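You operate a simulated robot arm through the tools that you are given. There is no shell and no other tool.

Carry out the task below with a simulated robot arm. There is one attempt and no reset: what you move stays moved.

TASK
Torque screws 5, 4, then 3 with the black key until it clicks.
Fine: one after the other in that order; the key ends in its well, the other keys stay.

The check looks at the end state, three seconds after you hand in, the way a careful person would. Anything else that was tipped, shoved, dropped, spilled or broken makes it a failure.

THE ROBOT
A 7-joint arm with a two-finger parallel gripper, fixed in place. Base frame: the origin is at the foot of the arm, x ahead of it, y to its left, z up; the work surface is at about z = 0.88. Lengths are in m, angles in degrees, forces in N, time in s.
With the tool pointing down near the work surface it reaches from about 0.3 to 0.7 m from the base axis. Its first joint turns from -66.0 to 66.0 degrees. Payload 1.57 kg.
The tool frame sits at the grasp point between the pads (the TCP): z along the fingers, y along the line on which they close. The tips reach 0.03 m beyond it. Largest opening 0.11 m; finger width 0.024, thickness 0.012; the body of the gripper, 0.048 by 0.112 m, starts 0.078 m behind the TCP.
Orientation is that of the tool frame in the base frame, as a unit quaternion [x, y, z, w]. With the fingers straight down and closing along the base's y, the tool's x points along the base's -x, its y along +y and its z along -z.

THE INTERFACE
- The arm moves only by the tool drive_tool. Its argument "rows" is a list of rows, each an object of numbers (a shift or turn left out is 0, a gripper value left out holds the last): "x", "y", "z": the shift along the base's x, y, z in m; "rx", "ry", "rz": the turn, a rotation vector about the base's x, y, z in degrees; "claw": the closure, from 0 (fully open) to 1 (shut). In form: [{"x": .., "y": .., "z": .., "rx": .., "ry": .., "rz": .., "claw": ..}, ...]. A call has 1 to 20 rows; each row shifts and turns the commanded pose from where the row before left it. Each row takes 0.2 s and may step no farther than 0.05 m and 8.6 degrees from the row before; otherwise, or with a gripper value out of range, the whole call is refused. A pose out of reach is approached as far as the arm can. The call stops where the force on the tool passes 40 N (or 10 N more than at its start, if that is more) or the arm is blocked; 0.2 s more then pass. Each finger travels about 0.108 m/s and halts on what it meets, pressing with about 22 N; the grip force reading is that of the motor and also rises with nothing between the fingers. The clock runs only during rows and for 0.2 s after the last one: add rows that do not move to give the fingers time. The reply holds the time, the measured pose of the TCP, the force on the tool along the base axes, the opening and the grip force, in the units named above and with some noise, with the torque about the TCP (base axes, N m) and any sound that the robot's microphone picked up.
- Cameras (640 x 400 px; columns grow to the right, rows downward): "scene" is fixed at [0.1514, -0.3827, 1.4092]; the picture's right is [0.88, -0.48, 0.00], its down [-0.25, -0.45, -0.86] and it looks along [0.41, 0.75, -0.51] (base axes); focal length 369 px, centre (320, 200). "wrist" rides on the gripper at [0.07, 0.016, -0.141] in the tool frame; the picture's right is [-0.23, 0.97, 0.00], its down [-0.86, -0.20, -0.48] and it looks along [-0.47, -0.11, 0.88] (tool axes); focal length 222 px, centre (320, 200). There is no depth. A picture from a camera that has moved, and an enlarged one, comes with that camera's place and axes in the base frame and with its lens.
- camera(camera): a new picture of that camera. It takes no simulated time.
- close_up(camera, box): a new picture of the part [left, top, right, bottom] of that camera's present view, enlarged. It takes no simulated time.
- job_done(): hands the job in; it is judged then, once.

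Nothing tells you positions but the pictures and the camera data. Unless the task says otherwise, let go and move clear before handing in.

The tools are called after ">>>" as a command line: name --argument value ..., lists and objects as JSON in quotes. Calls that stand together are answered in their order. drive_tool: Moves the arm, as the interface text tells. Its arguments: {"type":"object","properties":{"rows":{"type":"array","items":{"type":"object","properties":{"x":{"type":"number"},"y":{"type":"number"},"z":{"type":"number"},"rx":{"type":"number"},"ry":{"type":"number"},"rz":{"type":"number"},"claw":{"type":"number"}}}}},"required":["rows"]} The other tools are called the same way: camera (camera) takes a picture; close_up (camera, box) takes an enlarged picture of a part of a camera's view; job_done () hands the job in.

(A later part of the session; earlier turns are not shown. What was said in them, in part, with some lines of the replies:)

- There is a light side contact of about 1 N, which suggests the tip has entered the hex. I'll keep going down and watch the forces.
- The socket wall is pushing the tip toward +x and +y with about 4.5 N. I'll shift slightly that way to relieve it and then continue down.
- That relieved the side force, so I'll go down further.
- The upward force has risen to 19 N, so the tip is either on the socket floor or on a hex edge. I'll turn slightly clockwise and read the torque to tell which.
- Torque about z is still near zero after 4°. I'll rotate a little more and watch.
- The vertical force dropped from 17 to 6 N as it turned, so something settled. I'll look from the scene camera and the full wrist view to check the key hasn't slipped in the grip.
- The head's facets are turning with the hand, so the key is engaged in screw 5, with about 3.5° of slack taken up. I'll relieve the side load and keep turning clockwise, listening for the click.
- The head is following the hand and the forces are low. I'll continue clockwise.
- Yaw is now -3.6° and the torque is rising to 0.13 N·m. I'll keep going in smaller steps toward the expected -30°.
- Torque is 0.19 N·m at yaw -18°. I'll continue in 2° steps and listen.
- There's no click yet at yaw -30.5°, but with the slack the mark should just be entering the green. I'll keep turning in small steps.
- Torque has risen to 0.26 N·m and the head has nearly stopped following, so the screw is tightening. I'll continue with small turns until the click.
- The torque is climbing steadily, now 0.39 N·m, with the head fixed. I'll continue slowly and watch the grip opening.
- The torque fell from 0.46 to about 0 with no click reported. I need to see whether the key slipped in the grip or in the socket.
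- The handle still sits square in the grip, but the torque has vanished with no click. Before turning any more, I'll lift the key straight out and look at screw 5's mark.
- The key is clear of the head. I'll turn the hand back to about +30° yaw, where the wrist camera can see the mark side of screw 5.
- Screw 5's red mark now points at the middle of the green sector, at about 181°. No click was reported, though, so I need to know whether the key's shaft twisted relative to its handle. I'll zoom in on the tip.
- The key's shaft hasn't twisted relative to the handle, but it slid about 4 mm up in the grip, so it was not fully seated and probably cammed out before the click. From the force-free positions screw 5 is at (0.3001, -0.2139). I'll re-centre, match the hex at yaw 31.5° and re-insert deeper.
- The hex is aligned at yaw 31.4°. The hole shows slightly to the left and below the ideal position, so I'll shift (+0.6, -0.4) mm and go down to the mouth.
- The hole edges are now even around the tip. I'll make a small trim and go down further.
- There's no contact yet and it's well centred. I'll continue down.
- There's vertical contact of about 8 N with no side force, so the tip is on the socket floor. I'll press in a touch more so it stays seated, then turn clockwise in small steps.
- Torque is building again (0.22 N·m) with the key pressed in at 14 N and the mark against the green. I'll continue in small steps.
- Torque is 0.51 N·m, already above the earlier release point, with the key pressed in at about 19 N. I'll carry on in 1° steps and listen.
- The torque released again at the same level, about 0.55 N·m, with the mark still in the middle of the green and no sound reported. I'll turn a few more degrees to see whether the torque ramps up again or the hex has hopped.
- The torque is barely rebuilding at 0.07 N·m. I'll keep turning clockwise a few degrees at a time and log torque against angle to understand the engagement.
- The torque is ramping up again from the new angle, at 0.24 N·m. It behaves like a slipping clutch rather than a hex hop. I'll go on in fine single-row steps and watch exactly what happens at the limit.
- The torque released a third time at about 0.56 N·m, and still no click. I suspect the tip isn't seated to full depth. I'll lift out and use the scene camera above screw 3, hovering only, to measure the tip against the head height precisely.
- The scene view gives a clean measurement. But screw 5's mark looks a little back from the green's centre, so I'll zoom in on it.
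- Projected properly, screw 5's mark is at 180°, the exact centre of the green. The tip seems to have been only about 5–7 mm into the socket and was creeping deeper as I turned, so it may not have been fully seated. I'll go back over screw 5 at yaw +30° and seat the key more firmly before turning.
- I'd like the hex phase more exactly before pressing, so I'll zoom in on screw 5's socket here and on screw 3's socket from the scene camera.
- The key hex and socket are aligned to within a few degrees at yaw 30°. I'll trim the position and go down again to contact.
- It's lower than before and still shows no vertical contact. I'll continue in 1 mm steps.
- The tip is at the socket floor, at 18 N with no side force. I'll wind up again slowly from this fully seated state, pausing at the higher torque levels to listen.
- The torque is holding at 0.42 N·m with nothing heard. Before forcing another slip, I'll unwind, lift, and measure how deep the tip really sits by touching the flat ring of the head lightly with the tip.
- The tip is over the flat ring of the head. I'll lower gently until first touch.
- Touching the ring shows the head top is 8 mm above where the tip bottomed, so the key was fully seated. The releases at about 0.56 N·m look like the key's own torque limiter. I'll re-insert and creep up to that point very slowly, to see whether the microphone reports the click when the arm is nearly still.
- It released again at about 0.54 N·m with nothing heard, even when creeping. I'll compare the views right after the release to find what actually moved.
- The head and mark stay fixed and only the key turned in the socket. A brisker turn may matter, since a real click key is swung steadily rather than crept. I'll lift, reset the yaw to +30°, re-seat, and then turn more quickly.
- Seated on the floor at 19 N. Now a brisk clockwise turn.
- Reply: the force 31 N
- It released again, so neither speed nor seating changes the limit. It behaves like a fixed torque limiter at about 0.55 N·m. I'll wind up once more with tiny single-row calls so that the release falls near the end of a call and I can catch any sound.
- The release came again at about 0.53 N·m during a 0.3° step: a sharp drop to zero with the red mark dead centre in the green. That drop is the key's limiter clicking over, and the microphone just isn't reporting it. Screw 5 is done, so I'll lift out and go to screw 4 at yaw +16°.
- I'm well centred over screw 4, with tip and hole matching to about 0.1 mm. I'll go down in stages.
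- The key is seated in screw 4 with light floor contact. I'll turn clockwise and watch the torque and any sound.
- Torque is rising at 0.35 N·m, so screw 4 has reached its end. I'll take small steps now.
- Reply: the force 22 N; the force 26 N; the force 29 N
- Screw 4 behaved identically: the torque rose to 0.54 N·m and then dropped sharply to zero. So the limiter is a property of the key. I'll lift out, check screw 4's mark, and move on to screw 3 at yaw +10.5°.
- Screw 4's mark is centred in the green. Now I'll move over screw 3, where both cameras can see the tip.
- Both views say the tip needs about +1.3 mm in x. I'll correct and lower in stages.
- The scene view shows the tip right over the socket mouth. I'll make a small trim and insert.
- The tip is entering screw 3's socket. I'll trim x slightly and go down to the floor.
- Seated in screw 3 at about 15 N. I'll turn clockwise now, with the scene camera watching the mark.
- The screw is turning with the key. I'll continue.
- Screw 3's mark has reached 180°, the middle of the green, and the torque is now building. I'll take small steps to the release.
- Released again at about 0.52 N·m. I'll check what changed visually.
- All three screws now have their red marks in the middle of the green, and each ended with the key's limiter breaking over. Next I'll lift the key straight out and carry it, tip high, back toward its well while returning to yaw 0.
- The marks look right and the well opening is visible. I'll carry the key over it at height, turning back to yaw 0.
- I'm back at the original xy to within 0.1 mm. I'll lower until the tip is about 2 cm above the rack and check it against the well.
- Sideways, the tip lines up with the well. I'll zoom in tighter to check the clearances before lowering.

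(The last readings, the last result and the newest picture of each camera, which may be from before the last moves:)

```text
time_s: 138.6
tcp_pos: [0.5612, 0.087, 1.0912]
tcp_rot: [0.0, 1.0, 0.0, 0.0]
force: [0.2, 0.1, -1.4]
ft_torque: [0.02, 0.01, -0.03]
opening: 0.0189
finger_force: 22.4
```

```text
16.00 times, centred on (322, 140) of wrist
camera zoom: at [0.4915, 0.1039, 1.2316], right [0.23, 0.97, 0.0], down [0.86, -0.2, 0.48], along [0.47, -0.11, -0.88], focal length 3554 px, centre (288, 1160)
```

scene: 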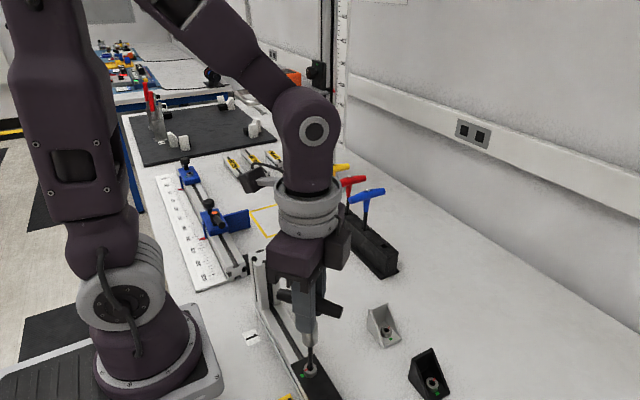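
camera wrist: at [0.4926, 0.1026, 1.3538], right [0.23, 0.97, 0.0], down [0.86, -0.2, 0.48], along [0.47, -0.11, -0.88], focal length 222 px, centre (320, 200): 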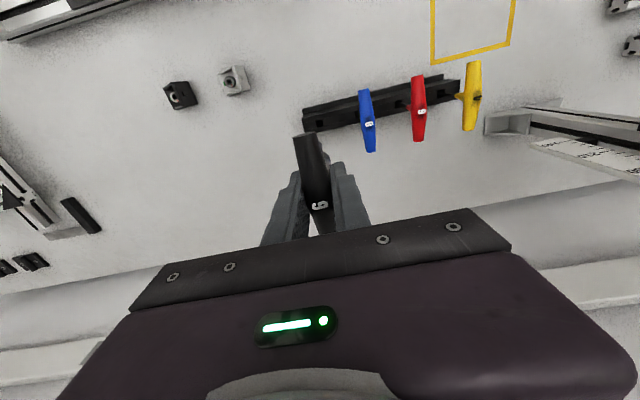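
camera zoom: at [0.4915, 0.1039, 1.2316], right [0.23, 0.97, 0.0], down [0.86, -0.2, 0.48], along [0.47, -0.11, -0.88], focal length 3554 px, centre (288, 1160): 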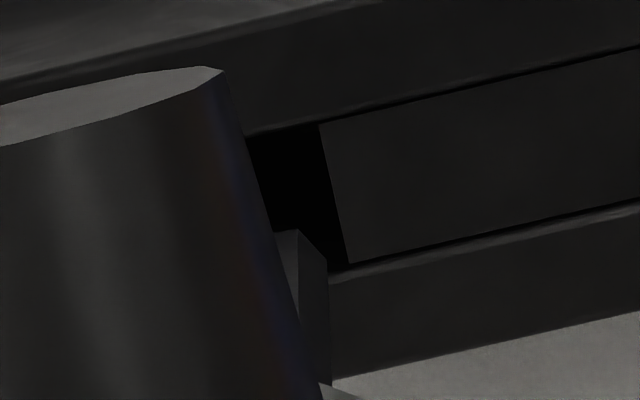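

The well opening is about 10.6 × 11.7 mm, so there's around 2 mm of clearance per side. I'll nudge slightly, lower to just above the rack, and re-check.

>>> drive_tool --rows '[{"x": -0.0002, "y": -0.0009}, {"z": -0.006}, {"z": -0.006}, {}, {}]'

>>> close_up --camera "scene" --box '[378, 230, 398, 254]'

>>> close_up --camera "wrist" --box '[312, 134, 332, 154]'

```text
time_s: 139.8
tcp_pos: [0.5611, 0.0856, 1.0782]
tcp_rot: [0.0, 1.0, 0.0, 0.0]
force: [0.2, -0.2, -1.8]
ft_torque: [-0.03, 0.03, 0.01]
opening: 0.0187
finger_force: 21.9
```

```text
16.00 times, centred on (388, 242) of scene
camera zoom: at [0.1514, -0.3827, 1.4092], right [0.88, -0.48, 0.0], down [-0.25, -0.45, -0.86], along [0.41, 0.75, -0.51], focal length 5902 px, centre (-768, -472)
```

zoom: 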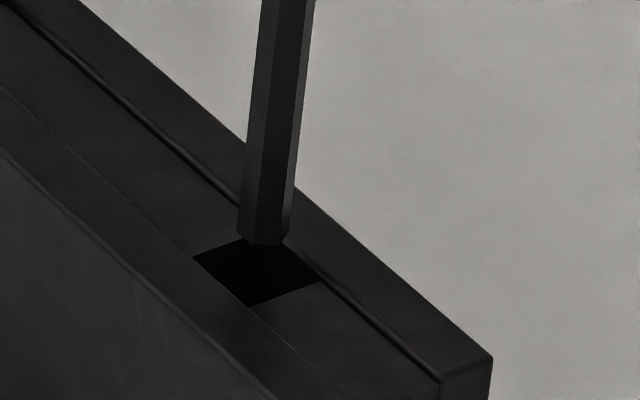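

```text
16.00 times, centred on (322, 144) of wrist
camera zoom: at [0.4917, 0.1025, 1.22], right [0.23, 0.97, 0.0], down [0.86, -0.2, 0.48], along [0.47, -0.11, -0.88], focal length 3554 px, centre (288, 1096)
```

zoom: 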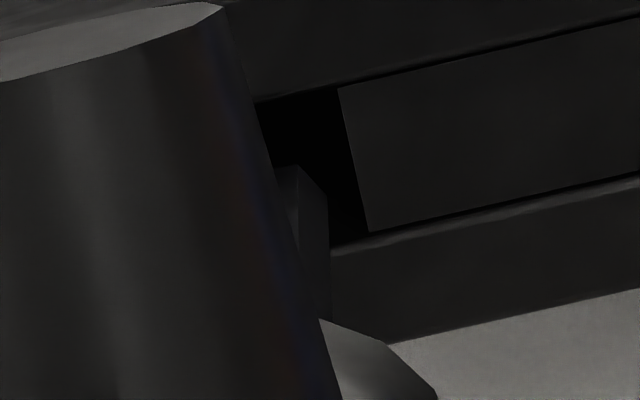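

The tip is over the opening in both views. I'll nudge x by -0.6 mm and lower into the well, watching the forces.

>>> drive_tool --rows '[{"x": -0.0006}, {"z": -0.004}, {"z": -0.005}, {"z": -0.005}, {}]'

>>> close_up --camera "scene" --box '[378, 230, 398, 254]'

>>> close_up --camera "wrist" --box '[312, 138, 332, 158]'

```text
time_s: 141.0
tcp_pos: [0.5608, 0.0852, 1.0632]
tcp_rot: [0.0, 1.0, 0.0, 0.0]
force: [0.1, -0.3, -2.5]
ft_torque: [0.0, -0.02, 0.0]
opening: 0.0189
finger_force: 21.9
```

```text
16.00 times, centred on (388, 242) of scene
camera zoom: at [0.1514, -0.3827, 1.4092], right [0.88, -0.48, 0.0], down [-0.25, -0.45, -0.86], along [0.41, 0.75, -0.51], focal length 5902 px, centre (-768, -472)
```

zoom: 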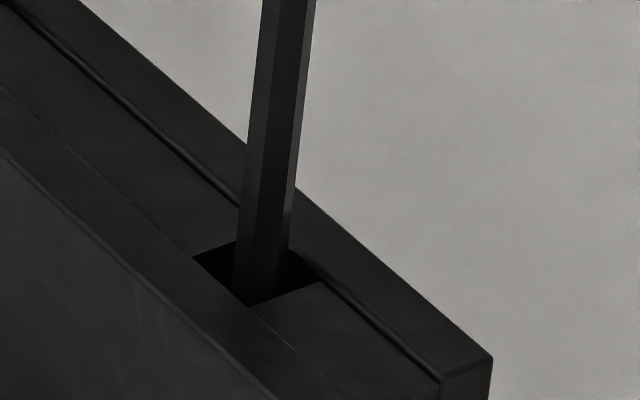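

```text
16.00 times, centred on (322, 148) of wrist
camera zoom: at [0.4913, 0.102, 1.2061], right [0.23, 0.97, 0.0], down [0.86, -0.2, 0.48], along [0.47, -0.11, -0.88], focal length 3554 px, centre (288, 1032)
```

zoom: 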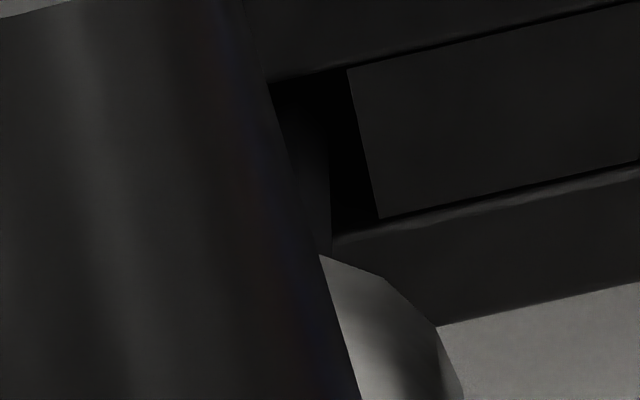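

The shaft is inside the well with clearance all round. I'll continue down and slow near the bottom.

>>> drive_tool --rows '[{"z": -0.008}, {"z": -0.008}, {"z": -0.008}, {"z": -0.007}, {}]'

>>> close_up --camera "scene" --box '[360, 180, 424, 270]'

```text
time_s: 142.2
tcp_pos: [0.5614, 0.0853, 1.0335]
tcp_rot: [0.0, 1.0, 0.0, 0.0]
force: [0.2, 0.7, -1.1]
ft_torque: [-0.01, 0.04, -0.03]
opening: 0.019
finger_force: 22.1
```

```text
4.44 times, centred on (392, 225) of scene
camera zoom: at [0.1514, -0.3827, 1.4092], right [0.88, -0.48, 0.0], down [-0.25, -0.45, -0.86], along [0.41, 0.75, -0.51], focal length 1639 px, centre (0, 89)
```

zoom: 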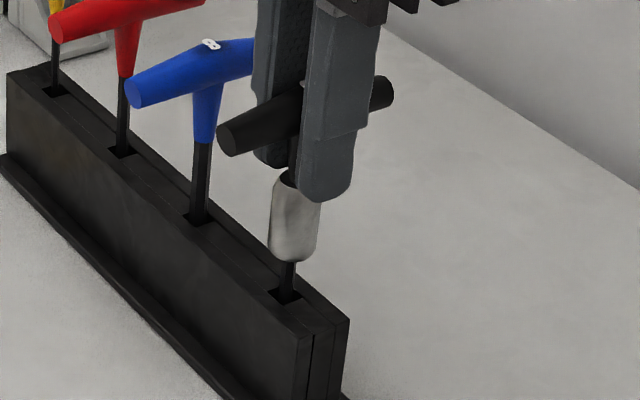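

>>> drive_tool --rows '[{"z": -0.003}, {"z": -0.003}, {"z": -0.003}, {}]'

>>> drive_tool --rows '[{"z": -0.0012}, {"z": -0.0012}, {}]'

```text
time_s: 143.2
tcp_pos: [0.5613, 0.0856, 1.0239]
tcp_rot: [0.0, 1.0, -0.001, 0.0]
force: [-0.3, -0.8, -2.0]
ft_torque: [0.01, 0.01, -0.01]
opening: 0.0188
finger_force: 21.6
```

```text
time_s: 144.0
tcp_pos: [0.5615, 0.0856, 1.0227]
tcp_rot: [0.0, 1.0, 0.0, 0.0]
force: [0.1, -0.5, -2.7]
ft_torque: [0.02, 0.01, 0.02]
opening: 0.0189
finger_force: 22.0
```

>>> drive_tool --rows '[{"z": -0.001}, {"z": -0.001}, {}]'

>>> drive_tool --rows '[{"z": -0.001}, {}]'

>>> close_up --camera "scene" --box '[360, 180, 424, 270]'

```text
time_s: 144.8
tcp_pos: [0.5616, 0.0859, 1.0208]
tcp_rot: [-0.001, 1.0, 0.001, 0.0]
force: [-0.1, 1.0, 13.1]
ft_torque: [0.12, 0.05, 0.04]
opening: 0.0189
finger_force: 22.0
```

```text
time_s: 145.4
tcp_pos: [0.561, 0.0843, 1.02]
tcp_rot: [0.0, 1.0, 0.0, 0.001]
force: [-3.8, 0.1, 39.7]
ft_torque: [0.01, 0.46, 0.0]
opening: 0.019
finger_force: 22.1
```

```text
4.44 times, centred on (392, 225) of scene
camera zoom: at [0.1506, -0.3828, 1.4093], right [0.88, -0.48, 0.0], down [-0.25, -0.45, -0.86], along [0.41, 0.75, -0.51], focal length 1639 px, centre (0, 89)
```

zoom: 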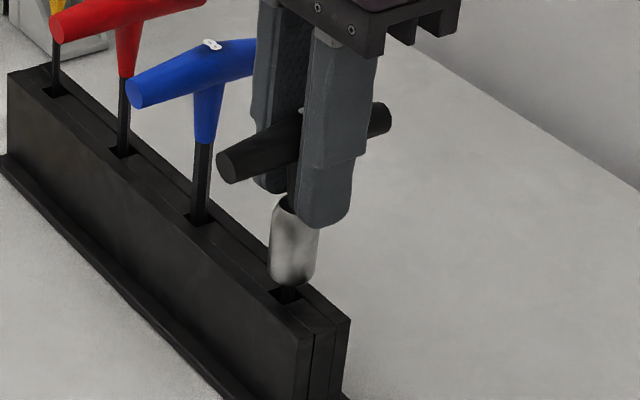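

It's bottomed out, and the last step pushed a bit hard at 40 N. I'll relieve the pressure before opening.

>>> drive_tool --rows '[{"z": 0.001}, {"z": 0.0008}, {}]'

```text
time_s: 146.2
tcp_pos: [0.5611, 0.085, 1.0192]
tcp_rot: [0.0, 1.0, 0.0, 0.001]
force: [4.7, 0.1, 14.4]
ft_torque: [-0.07, -0.71, -0.01]
opening: 0.0189
finger_force: 22.5
```

>>> drive_tool --rows '[{"z": 0.0008}, {}, {}]'

```text
time_s: 147.0
tcp_pos: [0.5608, 0.0853, 1.0218]
tcp_rot: [0.0, 1.0, 0.0, -0.001]
force: [-0.8, 0.1, -1.7]
ft_torque: [0.02, 0.01, -0.03]
opening: 0.0188
finger_force: 22.0
```

The load is off, with the tip resting at the bottom. I'll open partway so as not to touch the blue key, and let the key settle.

>>> drive_tool --rows '[{"claw": 0.8}, {"claw": 0.62}, {"claw": 0.45}, {}, {}, {}]'

>>> camera --camera "wrist"

>>> close_up --camera "scene" --box '[350, 150, 434, 275]'

```text
time_s: 148.4
tcp_pos: [0.5616, 0.0845, 1.0218]
tcp_rot: [0.0, 1.0, 0.001, 0.0]
force: [0.2, -0.9, 0.3]
ft_torque: [-0.02, 0.04, 0.02]
opening: 0.0605
finger_force: 0.1
```

```text
taken
camera wrist: at [0.4914, 0.1019, 1.1636], right [0.23, 0.97, 0.0], down [0.86, -0.2, 0.48], along [0.47, -0.11, -0.88], focal length 222 px, centre (320, 200)
```

wrist: 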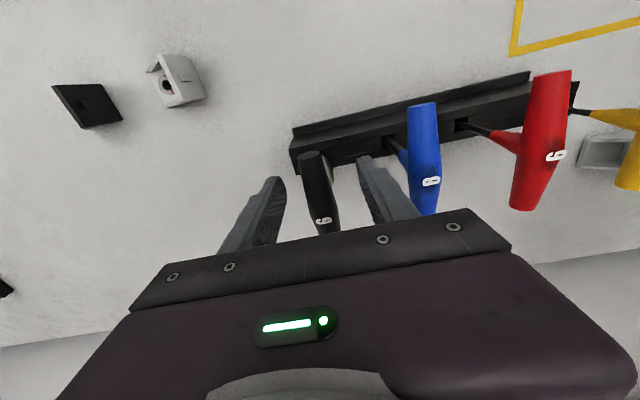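

```text
3.20 times, centred on (392, 212) of scene
camera zoom: at [0.1514, -0.3827, 1.4092], right [0.88, -0.48, 0.0], down [-0.25, -0.45, -0.86], along [0.41, 0.75, -0.51], focal length 1180 px, centre (90, 160)
```

zoom: 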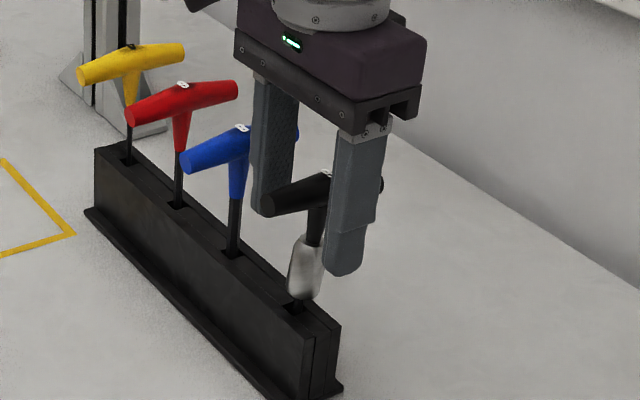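

The key is standing in its well, but it seems to lean slightly. I'll look closer before moving the gripper.

>>> close_up --camera "scene" --box '[360, 185, 424, 275]'

>>> close_up --camera "wrist" --box '[270, 110, 390, 245]'

```text
4.44 times, centred on (392, 230) of scene
camera zoom: at [0.1514, -0.3827, 1.4092], right [0.88, -0.48, 0.0], down [-0.25, -0.45, -0.86], along [0.41, 0.75, -0.51], focal length 1639 px, centre (0, 67)
```

zoom: 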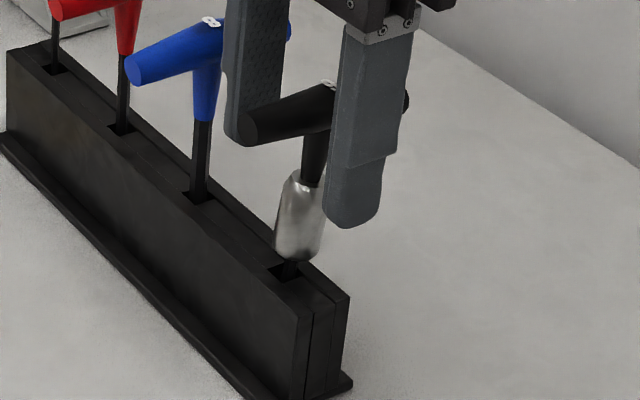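

```text
2.96 times, centred on (330, 178) of wrist
camera zoom: at [0.4914, 0.1019, 1.1636], right [0.23, 0.97, 0.0], down [0.86, -0.2, 0.48], along [0.47, -0.11, -0.88], focal length 658 px, centre (290, 267)
```

zoom: 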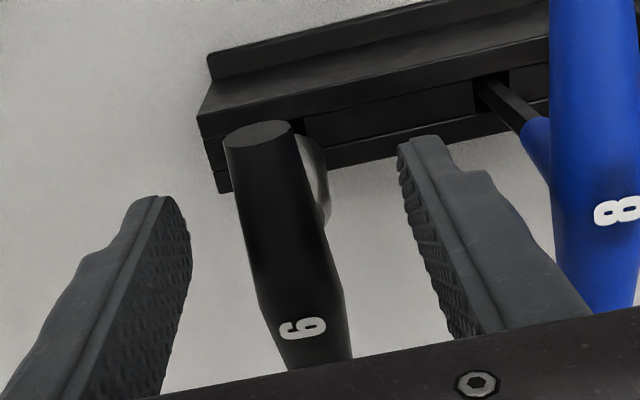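

The key leans about 5° toward +x inside its well. It started upright like the others, so I'll straighten it: centre the open gripper on the leaning handle, re-grip, and stand it up.

>>> drive_tool --rows '[{"x": 0.006}, {"x": 0.007}, {}]'

>>> close_up --camera "wrist" --box '[270, 110, 390, 245]'

>>> close_up --camera "scene" --box '[360, 185, 424, 275]'

```text
time_s: 149.2
tcp_pos: [0.5739, 0.0854, 1.0221]
tcp_rot: [0.001, 1.0, 0.0, 0.0]
force: [0.0, 0.2, 0.2]
ft_torque: [0.01, 0.0, 0.01]
opening: 0.0603
finger_force: 0.0
```

```text
2.96 times, centred on (330, 178) of wrist
camera zoom: at [0.5044, 0.102, 1.1631], right [0.23, 0.97, 0.0], down [0.86, -0.2, 0.48], along [0.47, -0.11, -0.88], focal length 658 px, centre (290, 267)
```

zoom: 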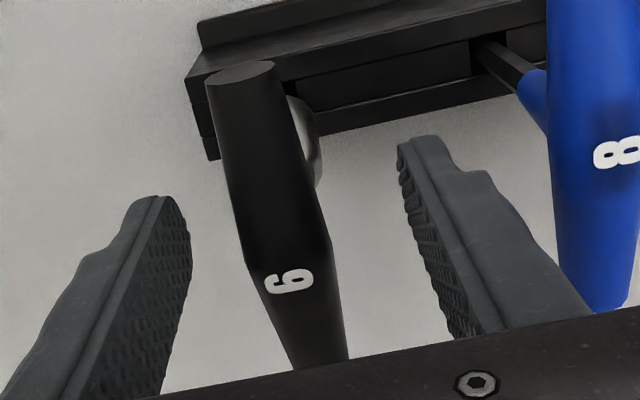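

```text
4.44 times, centred on (392, 230) of scene
camera zoom: at [0.1514, -0.3827, 1.4092], right [0.88, -0.48, 0.0], down [-0.25, -0.45, -0.86], along [0.41, 0.75, -0.51], focal length 1639 px, centre (0, 67)
```

zoom: 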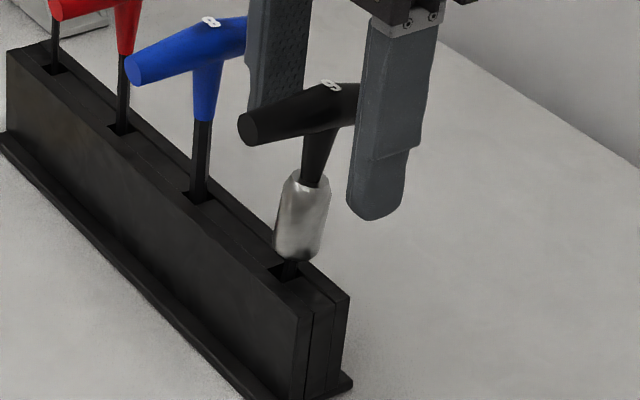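

>>> drive_tool --rows '[{"claw": 0.6}, {"claw": 0.75}, {"claw": 1.0}, {}, {}]'

>>> drive_tool --rows '[{"x": -0.003}, {"x": -0.003}, {}]'

>>> close_up --camera "scene" --box '[360, 185, 424, 275]'

```text
time_s: 150.4
tcp_pos: [0.5753, 0.0853, 1.0206]
tcp_rot: [0.001, 1.0, 0.0, 0.0]
force: [0.4, -1.1, -0.3]
ft_torque: [-0.02, 0.05, 0.04]
opening: 0.0188
finger_force: 22.5
```

```text
time_s: 151.2
tcp_pos: [0.5693, 0.0847, 1.0225]
tcp_rot: [0.0, 1.0, -0.001, 0.0]
force: [5.0, 0.4, 4.3]
ft_torque: [0.08, -0.66, -0.02]
opening: 0.0187
finger_force: 22.0
```

```text
4.44 times, centred on (392, 230) of scene
camera zoom: at [0.1514, -0.3827, 1.4092], right [0.88, -0.48, 0.0], down [-0.25, -0.45, -0.86], along [0.41, 0.75, -0.51], focal length 1639 px, centre (0, 67)
```

zoom: 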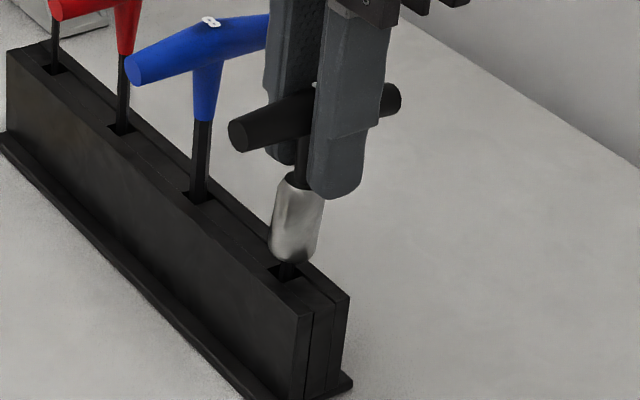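

>>> drive_tool --rows '[{"x": -0.003}, {"x": -0.002}, {}]'

>>> close_up --camera "scene" --box '[360, 185, 424, 275]'

>>> close_up --camera "scene" --box '[376, 222, 400, 252]'

```text
time_s: 152.0
tcp_pos: [0.5635, 0.0847, 1.0219]
tcp_rot: [-0.001, 1.0, 0.0, 0.0]
force: [4.6, -0.5, 5.3]
ft_torque: [0.01, -0.61, 0.01]
opening: 0.0188
finger_force: 21.8
```

```text
4.44 times, centred on (392, 230) of scene
camera zoom: at [0.1514, -0.3827, 1.4092], right [0.88, -0.48, 0.0], down [-0.25, -0.45, -0.86], along [0.41, 0.75, -0.51], focal length 1639 px, centre (0, 67)
```

zoom: 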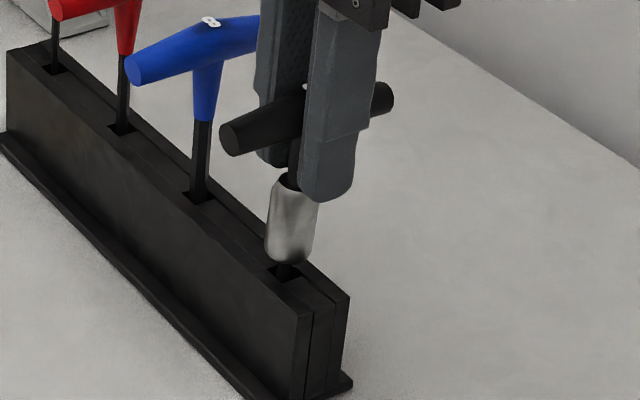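

```text
13.33 times, centred on (388, 237) of scene
camera zoom: at [0.1514, -0.3827, 1.4092], right [0.88, -0.48, 0.0], down [-0.25, -0.45, -0.86], along [0.41, 0.75, -0.51], focal length 4918 px, centre (-587, -293)
```

zoom: 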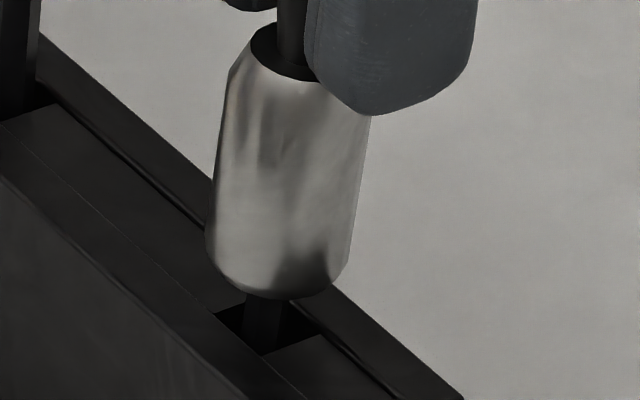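

The lean is down to about 2°. I'll go a bit further.

>>> drive_tool --rows '[{"x": -0.002}, {"x": -0.002}, {}]'

>>> close_up --camera "scene" --box '[376, 222, 400, 252]'

```text
time_s: 152.8
tcp_pos: [0.5609, 0.0847, 1.0212]
tcp_rot: [0.0, 1.0, 0.0, 0.0]
force: [5.1, -0.2, 0.8]
ft_torque: [-0.04, -0.59, -0.01]
opening: 0.019
finger_force: 22.0
```

```text
13.33 times, centred on (388, 237) of scene
camera zoom: at [0.1515, -0.3827, 1.4092], right [0.88, -0.48, 0.0], down [-0.25, -0.45, -0.86], along [0.41, 0.75, -0.51], focal length 4918 px, centre (-587, -293)
```

zoom: 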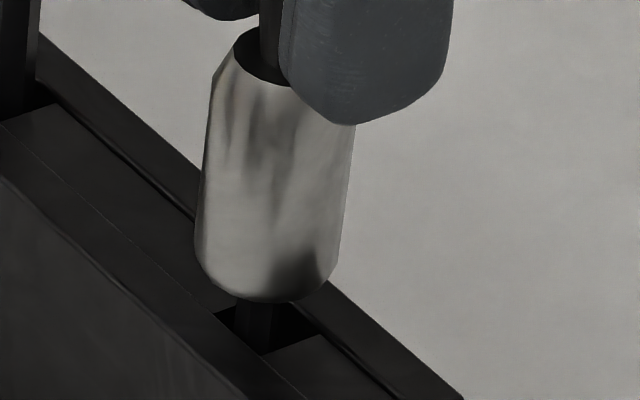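

The collar's edges now match true vertical. The tip is against the -x wall, so I'll lift 1 mm, shift +x to centre it, and set it down gently.

>>> drive_tool --rows '[{"z": 0.0015}, {"x": 0.0012}, {}, {}]'

>>> close_up --camera "scene" --box '[376, 222, 400, 252]'

>>> close_up --camera "scene" --box '[360, 185, 424, 275]'

```text
time_s: 153.8
tcp_pos: [0.5606, 0.0837, 1.0211]
tcp_rot: [0.0, 1.0, 0.0, -0.001]
force: [-1.0, -0.8, -1.5]
ft_torque: [0.0, 0.02, 0.02]
opening: 0.0189
finger_force: 21.9
```

```text
13.33 times, centred on (388, 237) of scene
camera zoom: at [0.1514, -0.3827, 1.4092], right [0.88, -0.48, 0.0], down [-0.25, -0.45, -0.86], along [0.41, 0.75, -0.51], focal length 4918 px, centre (-587, -293)
```

zoom: 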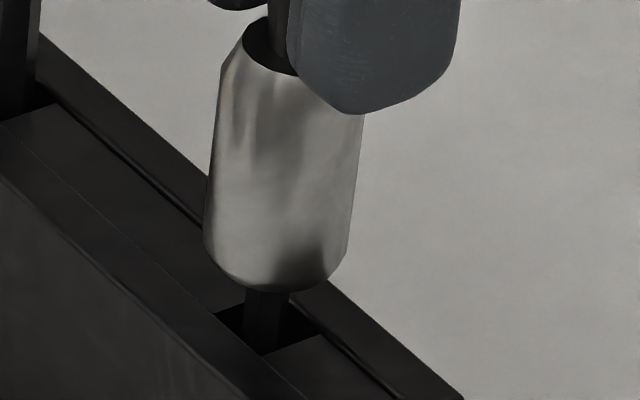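

```text
4.44 times, centred on (392, 230) of scene
camera zoom: at [0.1514, -0.3827, 1.4092], right [0.88, -0.48, 0.0], down [-0.25, -0.45, -0.86], along [0.41, 0.75, -0.51], focal length 1639 px, centre (0, 67)
```

zoom: 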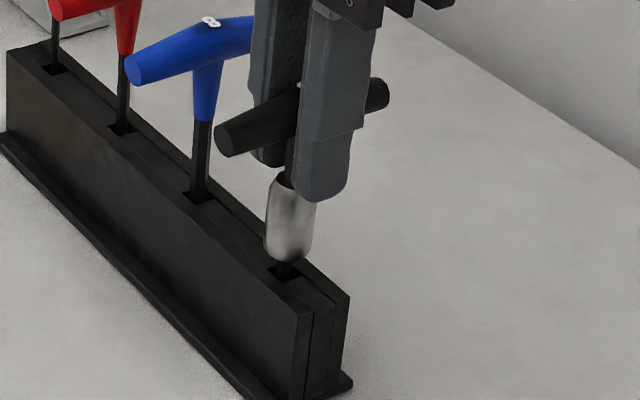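

The key hangs vertical and centred over the well floor. I'll lower in half-millimetre steps to a light contact.

>>> drive_tool --rows '[{"z": -0.0005}, {}]'

>>> drive_tool --rows '[{"z": -0.0004}, {}]'

>>> drive_tool --rows '[{"z": -0.0003}, {}]'

```text
time_s: 154.4
tcp_pos: [0.5604, 0.0854, 1.0222]
tcp_rot: [-0.001, 1.0, -0.001, 0.0]
force: [0.0, 0.0, -1.7]
ft_torque: [0.0, -0.01, -0.02]
opening: 0.019
finger_force: 21.7
```

```text
time_s: 155.0
tcp_pos: [0.5619, 0.0844, 1.0214]
tcp_rot: [-0.001, 1.0, 0.001, 0.001]
force: [-0.1, -0.5, -1.7]
ft_torque: [0.0, -0.03, -0.01]
opening: 0.0188
finger_force: 21.9
```

```text
time_s: 155.6
tcp_pos: [0.5615, 0.0857, 1.0205]
tcp_rot: [0.0, 1.0, 0.0, 0.0]
force: [0.8, 0.2, -3.1]
ft_torque: [-0.01, -0.04, 0.0]
opening: 0.0189
finger_force: 22.4
```

>>> drive_tool --rows '[{"z": -0.0003}, {}]'

>>> drive_tool --rows '[{"z": -0.0003}, {}]'

```text
time_s: 156.2
tcp_pos: [0.5606, 0.0869, 1.0204]
tcp_rot: [0.0, 1.0, 0.0, 0.0]
force: [-0.5, -0.1, -1.5]
ft_torque: [0.02, -0.02, -0.02]
opening: 0.0185
finger_force: 21.5
```

```text
time_s: 156.8
tcp_pos: [0.5621, 0.0852, 1.0211]
tcp_rot: [0.0, 1.0, 0.0, 0.0]
force: [0.2, 0.7, -1.7]
ft_torque: [0.0, 0.03, -0.03]
opening: 0.0188
finger_force: 22.2
```

>>> drive_tool --rows '[{"z": -0.0004}, {}]'

>>> drive_tool --rows '[{"z": -0.0003}, {}]'

```text
time_s: 157.4
tcp_pos: [0.5612, 0.0852, 1.0212]
tcp_rot: [0.0, 1.0, 0.001, 0.0]
force: [0.3, 0.8, 1.1]
ft_torque: [0.04, -0.01, -0.02]
opening: 0.0188
finger_force: 21.6
```

```text
time_s: 158.0
tcp_pos: [0.5597, 0.0856, 1.0201]
tcp_rot: [0.0, 1.0, 0.0, 0.001]
force: [-1.4, -0.7, 12.4]
ft_torque: [-0.05, 0.22, -0.02]
opening: 0.0189
finger_force: 21.9
```

>>> drive_tool --rows '[{"z": 0.0003}, {}]'

>>> close_up --camera "scene" --box '[376, 222, 400, 252]'

```text
time_s: 158.6
tcp_pos: [0.5607, 0.0858, 1.0203]
tcp_rot: [0.0, 1.0, 0.0, 0.001]
force: [0.3, 0.4, 11.5]
ft_torque: [0.05, -0.06, 0.0]
opening: 0.0189
finger_force: 22.2
```

```text
13.33 times, centred on (388, 237) of scene
camera zoom: at [0.1512, -0.3827, 1.4092], right [0.88, -0.48, 0.0], down [-0.25, -0.45, -0.86], along [0.41, 0.75, -0.51], focal length 4918 px, centre (-587, -293)
```

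zoom: 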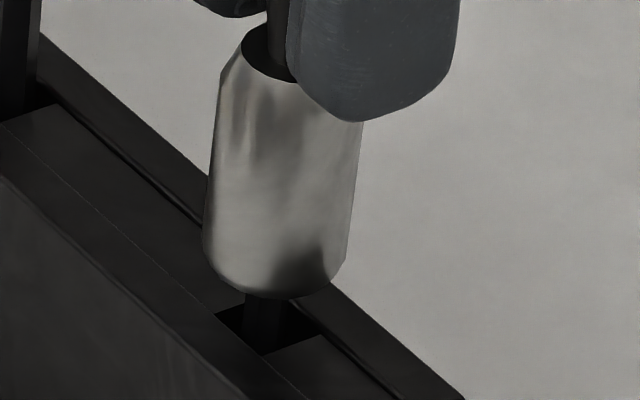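

>>> drive_tool --rows '[{"z": 0.0003}, {}]'

>>> drive_tool --rows '[{"claw": 0.82}, {}, {}, {}]'

>>> close_up --camera "scene" --box '[376, 222, 400, 252]'

>>> close_up --camera "scene" --box '[360, 185, 424, 275]'

```text
time_s: 159.2
tcp_pos: [0.5596, 0.0841, 1.0198]
tcp_rot: [0.001, 1.0, -0.001, 0.0]
force: [0.9, 0.0, 10.0]
ft_torque: [0.05, -0.16, 0.01]
opening: 0.0187
finger_force: 21.7
```

```text
time_s: 160.2
tcp_pos: [0.5609, 0.0856, 1.0198]
tcp_rot: [0.0, 1.0, 0.0, 0.0]
force: [-0.2, 1.0, 0.3]
ft_torque: [0.02, 0.0, 0.01]
opening: 0.0198
finger_force: 0.0
```

```text
13.33 times, centred on (388, 237) of scene
camera zoom: at [0.1514, -0.3827, 1.4092], right [0.88, -0.48, 0.0], down [-0.25, -0.45, -0.86], along [0.41, 0.75, -0.51], focal length 4918 px, centre (-587, -293)
```

zoom: 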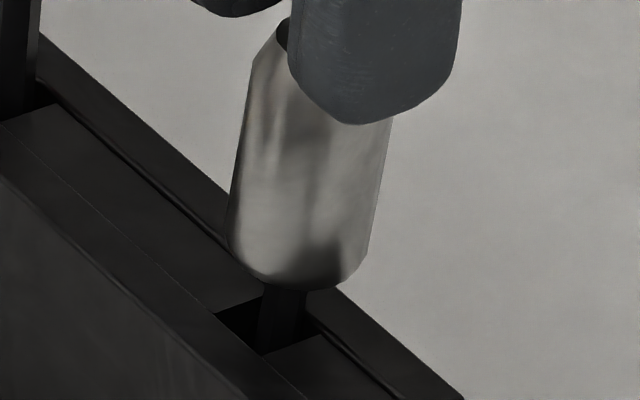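

```text
4.44 times, centred on (392, 230) of scene
camera zoom: at [0.1514, -0.3827, 1.4092], right [0.88, -0.48, 0.0], down [-0.25, -0.45, -0.86], along [0.41, 0.75, -0.51], focal length 1639 px, centre (0, 67)
```

zoom: 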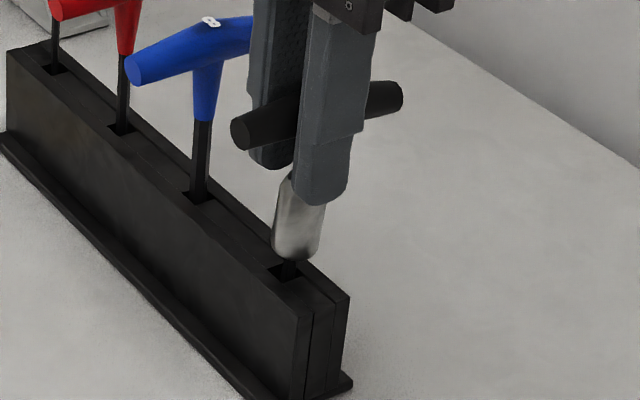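

On releasing, the key tips back to the same slight lean against the well's +x rim, because the well has clearance. I'll try once more to leave it upright: recentre on the handle, re-grip, stand it up with a slight opposite bias, and release with no stored load.

>>> drive_tool --rows '[{"claw": 0.6}, {}, {"x": 0.006}, {"x": 0.006}, {}, {"claw": 0.75}, {"claw": 1.0}, {}, {}]'

>>> drive_tool --rows '[{"x": -0.003}, {"x": -0.003}, {"x": -0.003}, {"x": -0.003}, {"x": -0.003}, {}]'

>>> close_up --camera "scene" --box '[376, 222, 400, 252]'

```text
time_s: 162.2
tcp_pos: [0.5736, 0.0858, 1.0202]
tcp_rot: [0.001, 1.0, 0.0, -0.001]
force: [0.1, 0.5, 0.1]
ft_torque: [0.05, -0.02, 0.0]
opening: 0.0191
finger_force: 22.4
```

```text
time_s: 163.6
tcp_pos: [0.5574, 0.0855, 1.0204]
tcp_rot: [0.0, 1.0, 0.0, 0.0]
force: [5.3, -0.2, 3.6]
ft_torque: [-0.01, -0.65, 0.0]
opening: 0.019
finger_force: 22.0
```

```text
13.33 times, centred on (388, 237) of scene
camera zoom: at [0.1514, -0.3827, 1.4092], right [0.88, -0.48, 0.0], down [-0.25, -0.45, -0.86], along [0.41, 0.75, -0.51], focal length 4918 px, centre (-587, -293)
```

zoom: 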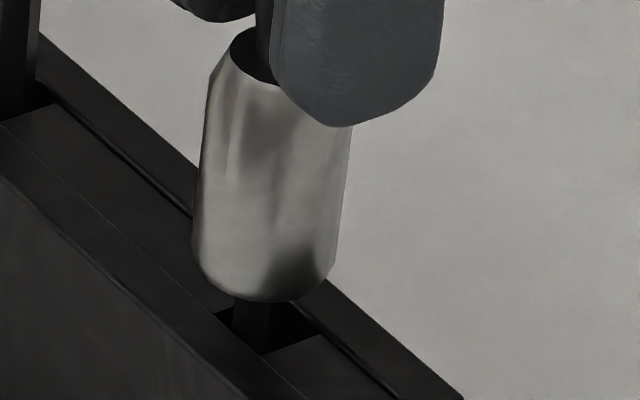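

>>> drive_tool --rows '[{"x": -0.0015}, {}, {"z": 0.0015}, {"x": 0.0018}, {}, {}]'

>>> close_up --camera "scene" --box '[376, 222, 400, 252]'

>>> close_up --camera "scene" --box '[376, 195, 408, 252]'

```text
time_s: 165.0
tcp_pos: [0.5584, 0.0844, 1.0223]
tcp_rot: [0.001, 1.0, 0.0, 0.0]
force: [-0.2, 0.0, -1.9]
ft_torque: [-0.02, -0.03, 0.03]
opening: 0.0189
finger_force: 21.7
```

```text
13.33 times, centred on (388, 237) of scene
camera zoom: at [0.1514, -0.3827, 1.4092], right [0.88, -0.48, 0.0], down [-0.25, -0.45, -0.86], along [0.41, 0.75, -0.51], focal length 4918 px, centre (-587, -293)
```

zoom: 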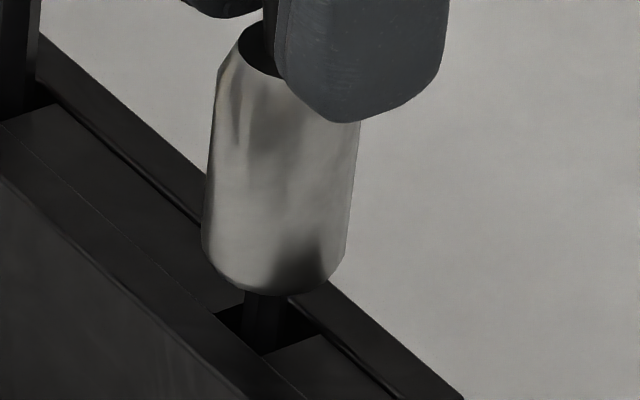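

```text
7.02 times, centred on (392, 224) of scene
camera zoom: at [0.1514, -0.3827, 1.4092], right [0.88, -0.48, 0.0], down [-0.25, -0.45, -0.86], along [0.41, 0.75, -0.51], focal length 2588 px, centre (-185, 35)
```

zoom: 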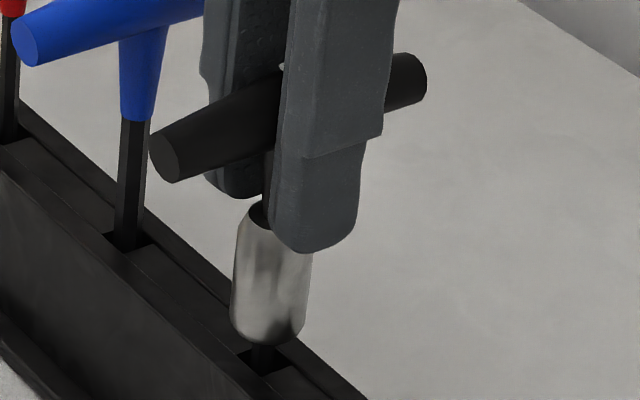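

It hangs free with a tiny opposite bias. I'll lower to bare contact.

>>> drive_tool --rows '[{"z": -0.0007}, {}]'

>>> drive_tool --rows '[{"z": -0.0003}, {}]'

>>> drive_tool --rows '[{"z": -0.0003}, {}]'

```text
time_s: 165.6
tcp_pos: [0.5571, 0.0848, 1.0224]
tcp_rot: [0.0, 1.0, 0.0, 0.0]
force: [-0.2, -0.1, -2.1]
ft_torque: [0.01, 0.0, 0.0]
opening: 0.0188
finger_force: 21.9
```

```text
time_s: 166.2
tcp_pos: [0.5568, 0.0854, 1.0209]
tcp_rot: [0.0, 1.0, 0.0, 0.0]
force: [0.5, -0.2, -1.2]
ft_torque: [0.0, 0.0, -0.02]
opening: 0.0189
finger_force: 22.1
```

```text
time_s: 166.8
tcp_pos: [0.5576, 0.0849, 1.0203]
tcp_rot: [0.0, 1.0, 0.0, 0.001]
force: [0.3, -1.1, 1.7]
ft_torque: [-0.05, -0.13, 0.02]
opening: 0.0189
finger_force: 21.8
```

Light contact at about 3 N with no side load. I'll open in tiny increments.

>>> drive_tool --rows '[{"claw": 0.824}, {}, {}]'

>>> close_up --camera "scene" --box '[376, 195, 408, 252]'

```text
time_s: 167.6
tcp_pos: [0.5569, 0.0851, 1.0207]
tcp_rot: [0.0, 1.0, 0.0, 0.0]
force: [-0.9, -0.6, 0.8]
ft_torque: [0.01, 0.02, 0.01]
opening: 0.0193
finger_force: 0.0
```

```text
7.02 times, centred on (392, 224) of scene
camera zoom: at [0.1514, -0.3827, 1.4092], right [0.88, -0.48, 0.0], down [-0.25, -0.45, -0.86], along [0.41, 0.75, -0.51], focal length 2588 px, centre (-185, 35)
```

zoom: 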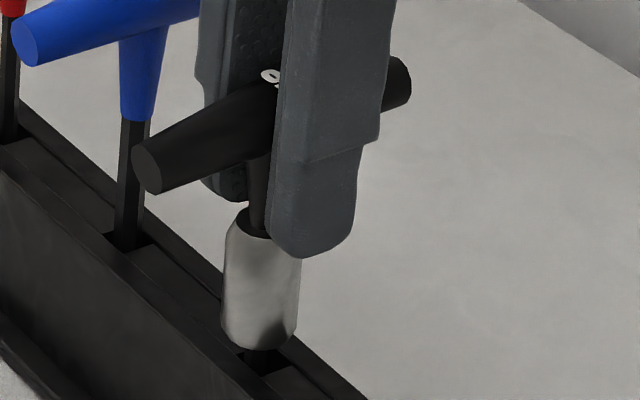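

It now rests leaning slightly the other way. Its narrow tip won't balance, and the well has clearance, so a small lean inside the well is its natural rest. I'll open fully enough to clear and look.

>>> drive_tool --rows '[{"claw": 0.7}, {"claw": 0.55}, {"claw": 0.45}, {}, {}]'

>>> close_up --camera "scene" --box '[360, 185, 424, 275]'

>>> camera --camera "wrist"

```text
time_s: 168.8
tcp_pos: [0.5566, 0.0859, 1.0204]
tcp_rot: [0.0, 1.0, 0.0, 0.0]
force: [-0.7, 0.6, 0.3]
ft_torque: [-0.02, -0.01, -0.01]
opening: 0.0604
finger_force: 0.1
```

```text
4.44 times, centred on (392, 230) of scene
camera zoom: at [0.1514, -0.3827, 1.4092], right [0.88, -0.48, 0.0], down [-0.25, -0.45, -0.86], along [0.41, 0.75, -0.51], focal length 1639 px, centre (0, 67)
```

zoom: 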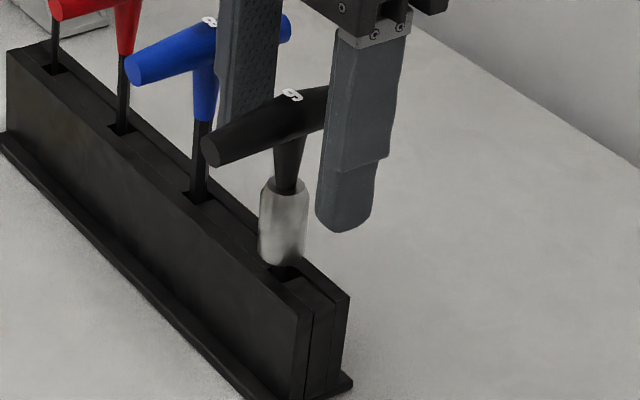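

```text
taken
camera wrist: at [0.4876, 0.1022, 1.1627], right [0.23, 0.97, 0.0], down [0.86, -0.2, 0.48], along [0.47, -0.11, -0.88], focal length 222 px, centre (320, 200)
```

wrist: 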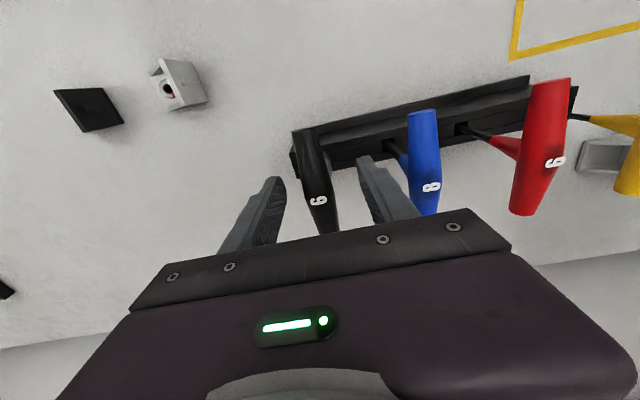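

It now stands only about 2° off vertical in its well, which is good. I'll retreat straight up.

>>> drive_tool --rows '[{"z": 0.01}, {"z": 0.02}, {"z": 0.03}, {"z": 0.04}, {"z": 0.04}, {"z": 0.04}, {}]'

>>> camera --camera "wrist"

>>> camera --camera "scene"

>>> close_up --camera "scene" --box '[310, 150, 430, 290]'

```text
time_s: 170.4
tcp_pos: [0.5581, 0.0845, 1.2006]
tcp_rot: [0.0, 1.0, -0.001, 0.0]
force: [0.0, 0.1, 1.1]
ft_torque: [-0.02, -0.03, 0.03]
opening: 0.0606
finger_force: 0.2
```

```text
taken
camera wrist: at [0.4881, 0.1012, 1.3433], right [0.23, 0.97, 0.0], down [0.86, -0.2, 0.48], along [0.47, -0.11, -0.88], focal length 222 px, centre (320, 200)
```

wrist: 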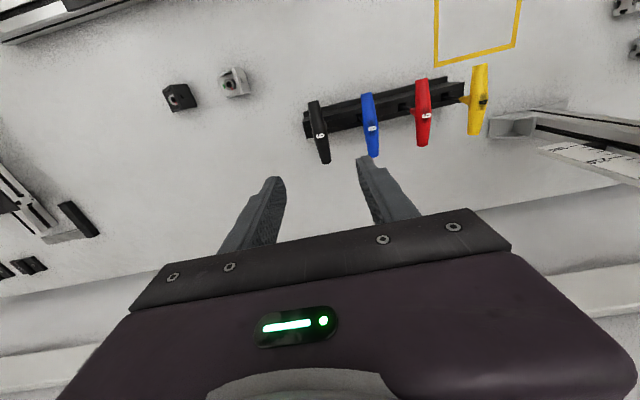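

```text
taken
```

scene: 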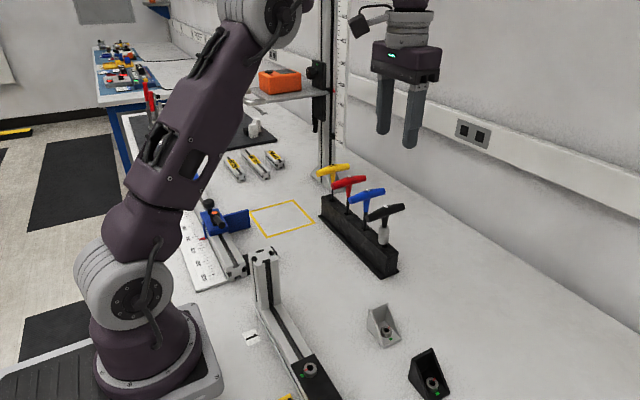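

```text
2.86 times, centred on (370, 220) of scene
camera zoom: at [0.1514, -0.3827, 1.4092], right [0.88, -0.48, 0.0], down [-0.25, -0.45, -0.86], along [0.41, 0.75, -0.51], focal length 1054 px, centre (177, 143)
```

zoom: 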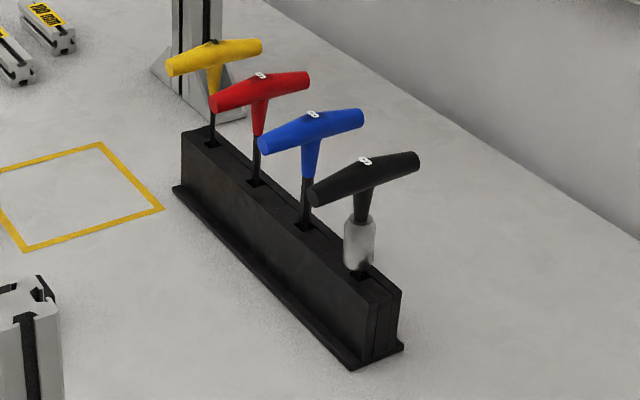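

The key is back in its well and the other keys and the rack haven't moved. I'll do a final check of the three screws from the wrist camera.

>>> drive_tool --rows '[{"x": -0.03, "y": -0.035}, {"x": -0.03, "y": -0.035}, {"x": -0.03, "y": -0.035}, {"x": -0.03, "y": -0.035}, {"x": -0.03, "y": -0.035}, {"x": -0.03, "y": -0.035}, {"x": -0.02, "y": -0.025}, {}, {}]'

>>> camera --camera "wrist"

```text
time_s: 172.4
tcp_pos: [0.3579, -0.1486, 1.2022]
tcp_rot: [-0.001, 1.0, 0.0, -0.001]
force: [0.4, -0.1, 0.3]
ft_torque: [0.02, 0.01, -0.01]
opening: 0.0606
finger_force: 0.0
```

```text
taken
camera wrist: at [0.2882, -0.1319, 1.3434], right [0.23, 0.97, 0.0], down [0.86, -0.2, 0.48], along [0.47, -0.11, -0.88], focal length 222 px, centre (320, 200)
```

wrist: 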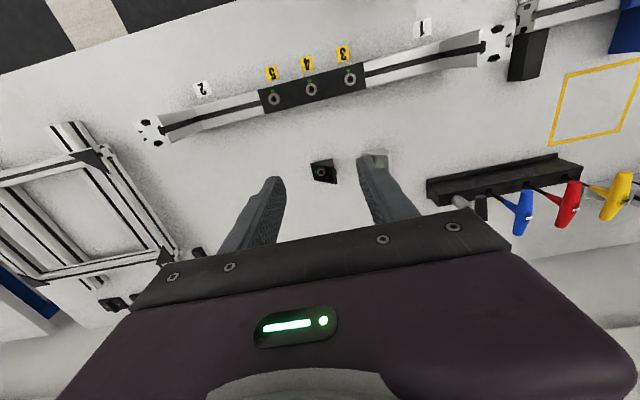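

>>> close_up --camera "wrist" --box '[255, 60, 375, 120]'

>>> close_up --camera "wrist" --box '[258, 82, 290, 106]'

>>> close_up --camera "wrist" --box '[295, 74, 327, 98]'

>>> close_up --camera "wrist" --box '[333, 66, 365, 90]'

```text
5.33 times, centred on (315, 90) of wrist
camera zoom: at [0.2882, -0.1319, 1.3434], right [0.23, 0.97, 0.0], down [0.86, -0.2, 0.48], along [0.47, -0.11, -0.88], focal length 1185 px, centre (347, 787)
```

zoom: 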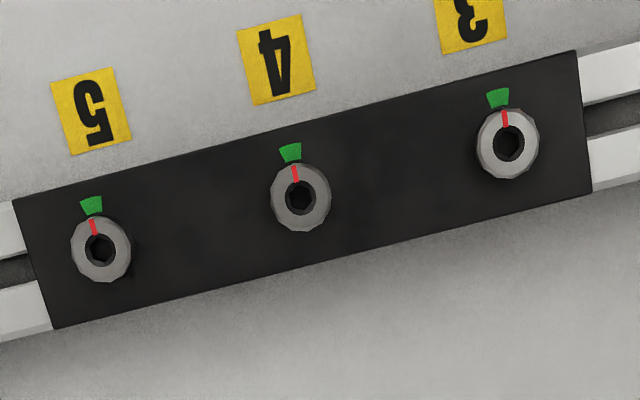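

```text
16.00 times, centred on (274, 94) of wrist
camera zoom: at [0.2882, -0.1319, 1.3434], right [0.23, 0.97, 0.0], down [0.86, -0.2, 0.48], along [0.47, -0.11, -0.88], focal length 3554 px, centre (1056, 1896)
```

zoom: 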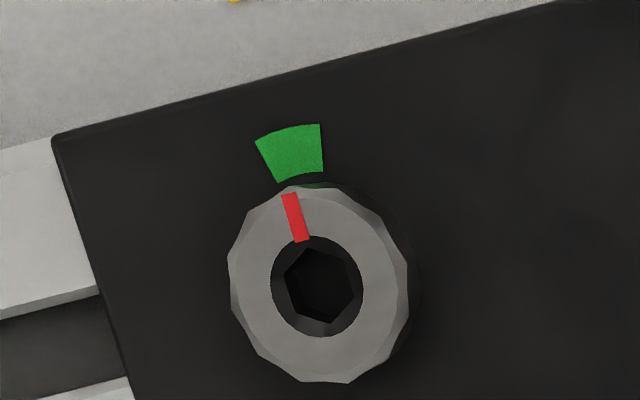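

```text
16.00 times, centred on (311, 86) of wrist
camera zoom: at [0.2882, -0.1319, 1.3434], right [0.23, 0.97, 0.0], down [0.86, -0.2, 0.48], along [0.47, -0.11, -0.88], focal length 3554 px, centre (464, 2024)
```

zoom: 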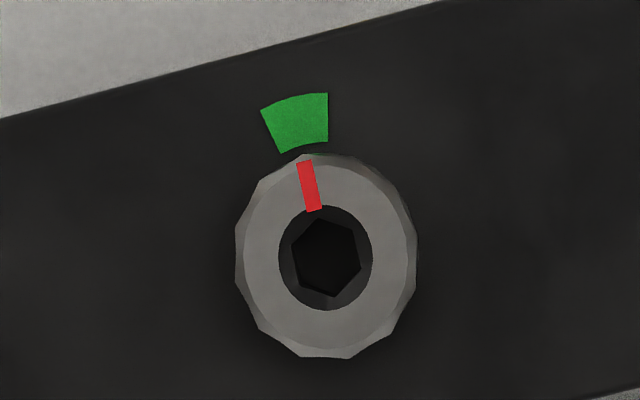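

```text
16.00 times, centred on (349, 78) of wrist
camera zoom: at [0.2882, -0.1319, 1.3434], right [0.23, 0.97, 0.0], down [0.86, -0.2, 0.48], along [0.47, -0.11, -0.88], focal length 3554 px, centre (-144, 2152)
```

zoom: 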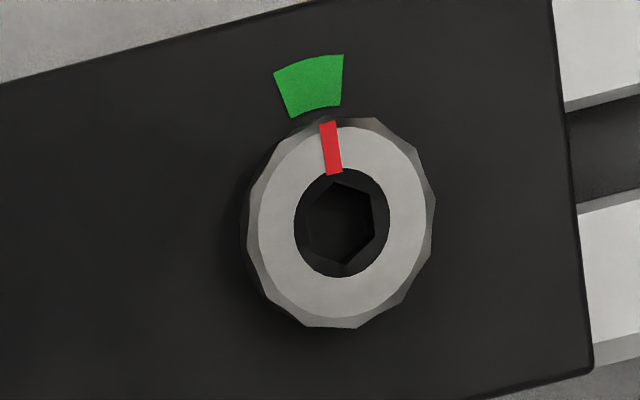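

All three red marks are at 180° (±1°), the exact middle of the green, and the rail and tags haven't moved. I'll take one last look at the key rack with the arm clear.

>>> drive_tool --rows '[{"x": 0.03, "y": 0.03, "z": 0.02}, {"x": 0.03, "y": 0.02, "z": 0.02}, {}, {}]'

>>> close_up --camera "scene" --box '[300, 150, 420, 290]'

>>> camera --camera "scene"

```text
time_s: 173.4
tcp_pos: [0.4189, -0.0978, 1.2413]
tcp_rot: [0.0, 1.0, 0.0, 0.0]
force: [0.7, -1.1, -0.4]
ft_torque: [0.01, 0.01, -0.01]
opening: 0.0606
finger_force: 0.0
```

```text
2.86 times, centred on (360, 220) of scene
camera zoom: at [0.1514, -0.3827, 1.4092], right [0.88, -0.48, 0.0], down [-0.25, -0.45, -0.86], along [0.41, 0.75, -0.51], focal length 1054 px, centre (206, 143)
```

zoom: 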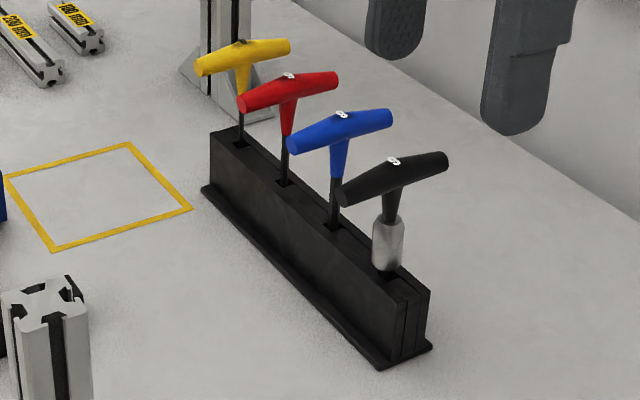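

```text
taken
```

scene: 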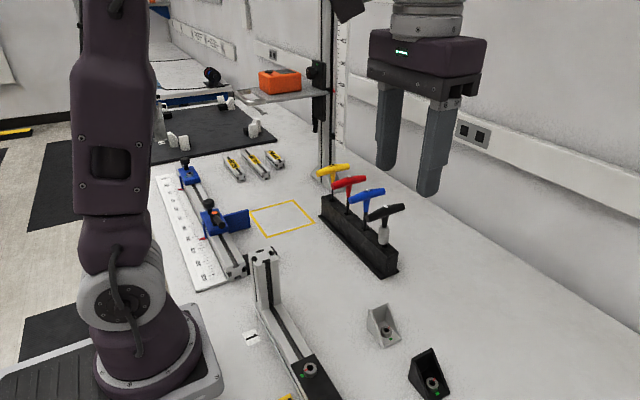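

The black key is in its well, the other keys and parts look as they did at the start, and the arm is empty and clear. Screws 5, 4 and 3 were turned in that order, and their marks sit in the green. Each was turned until the key's torque broke over at about 0.55 N·m, though the microphone never reported a click. I'm handing in.

>>> job_done

```text
The job is handed in.
```

I turned screws 5, 4 and 3 in that order with the black key, but **I can't confirm the clicks**. The microphone never reported a sound.

- **Torque:** on each screw the torque climbed to about 0.52–0.56 N·m, then dropped suddenly to zero. I took that drop as the key's limiter clicking over. It came at about the same torque on all three screws, whatever the speed or downward push.
- **Screw 5:** I took this one to the drop several times before moving on, because I was trying to hear the click. Screws 4 and 3 got one drop each.
- **Marks:** all three red marks ended in the middle of the green, within about 1°.
- **Key:** the black key is back in its well, leaning about 2° instead of standing fully upright. It wouldn't balance on its narrow tip. While seating it, I pushed it down once with about 40 N.
- **Surroundings:** the other keys, the rack and the rail look unmoved in the final pictures. I also touched the key tip lightly to the head of screw 5 once, to check its depth.
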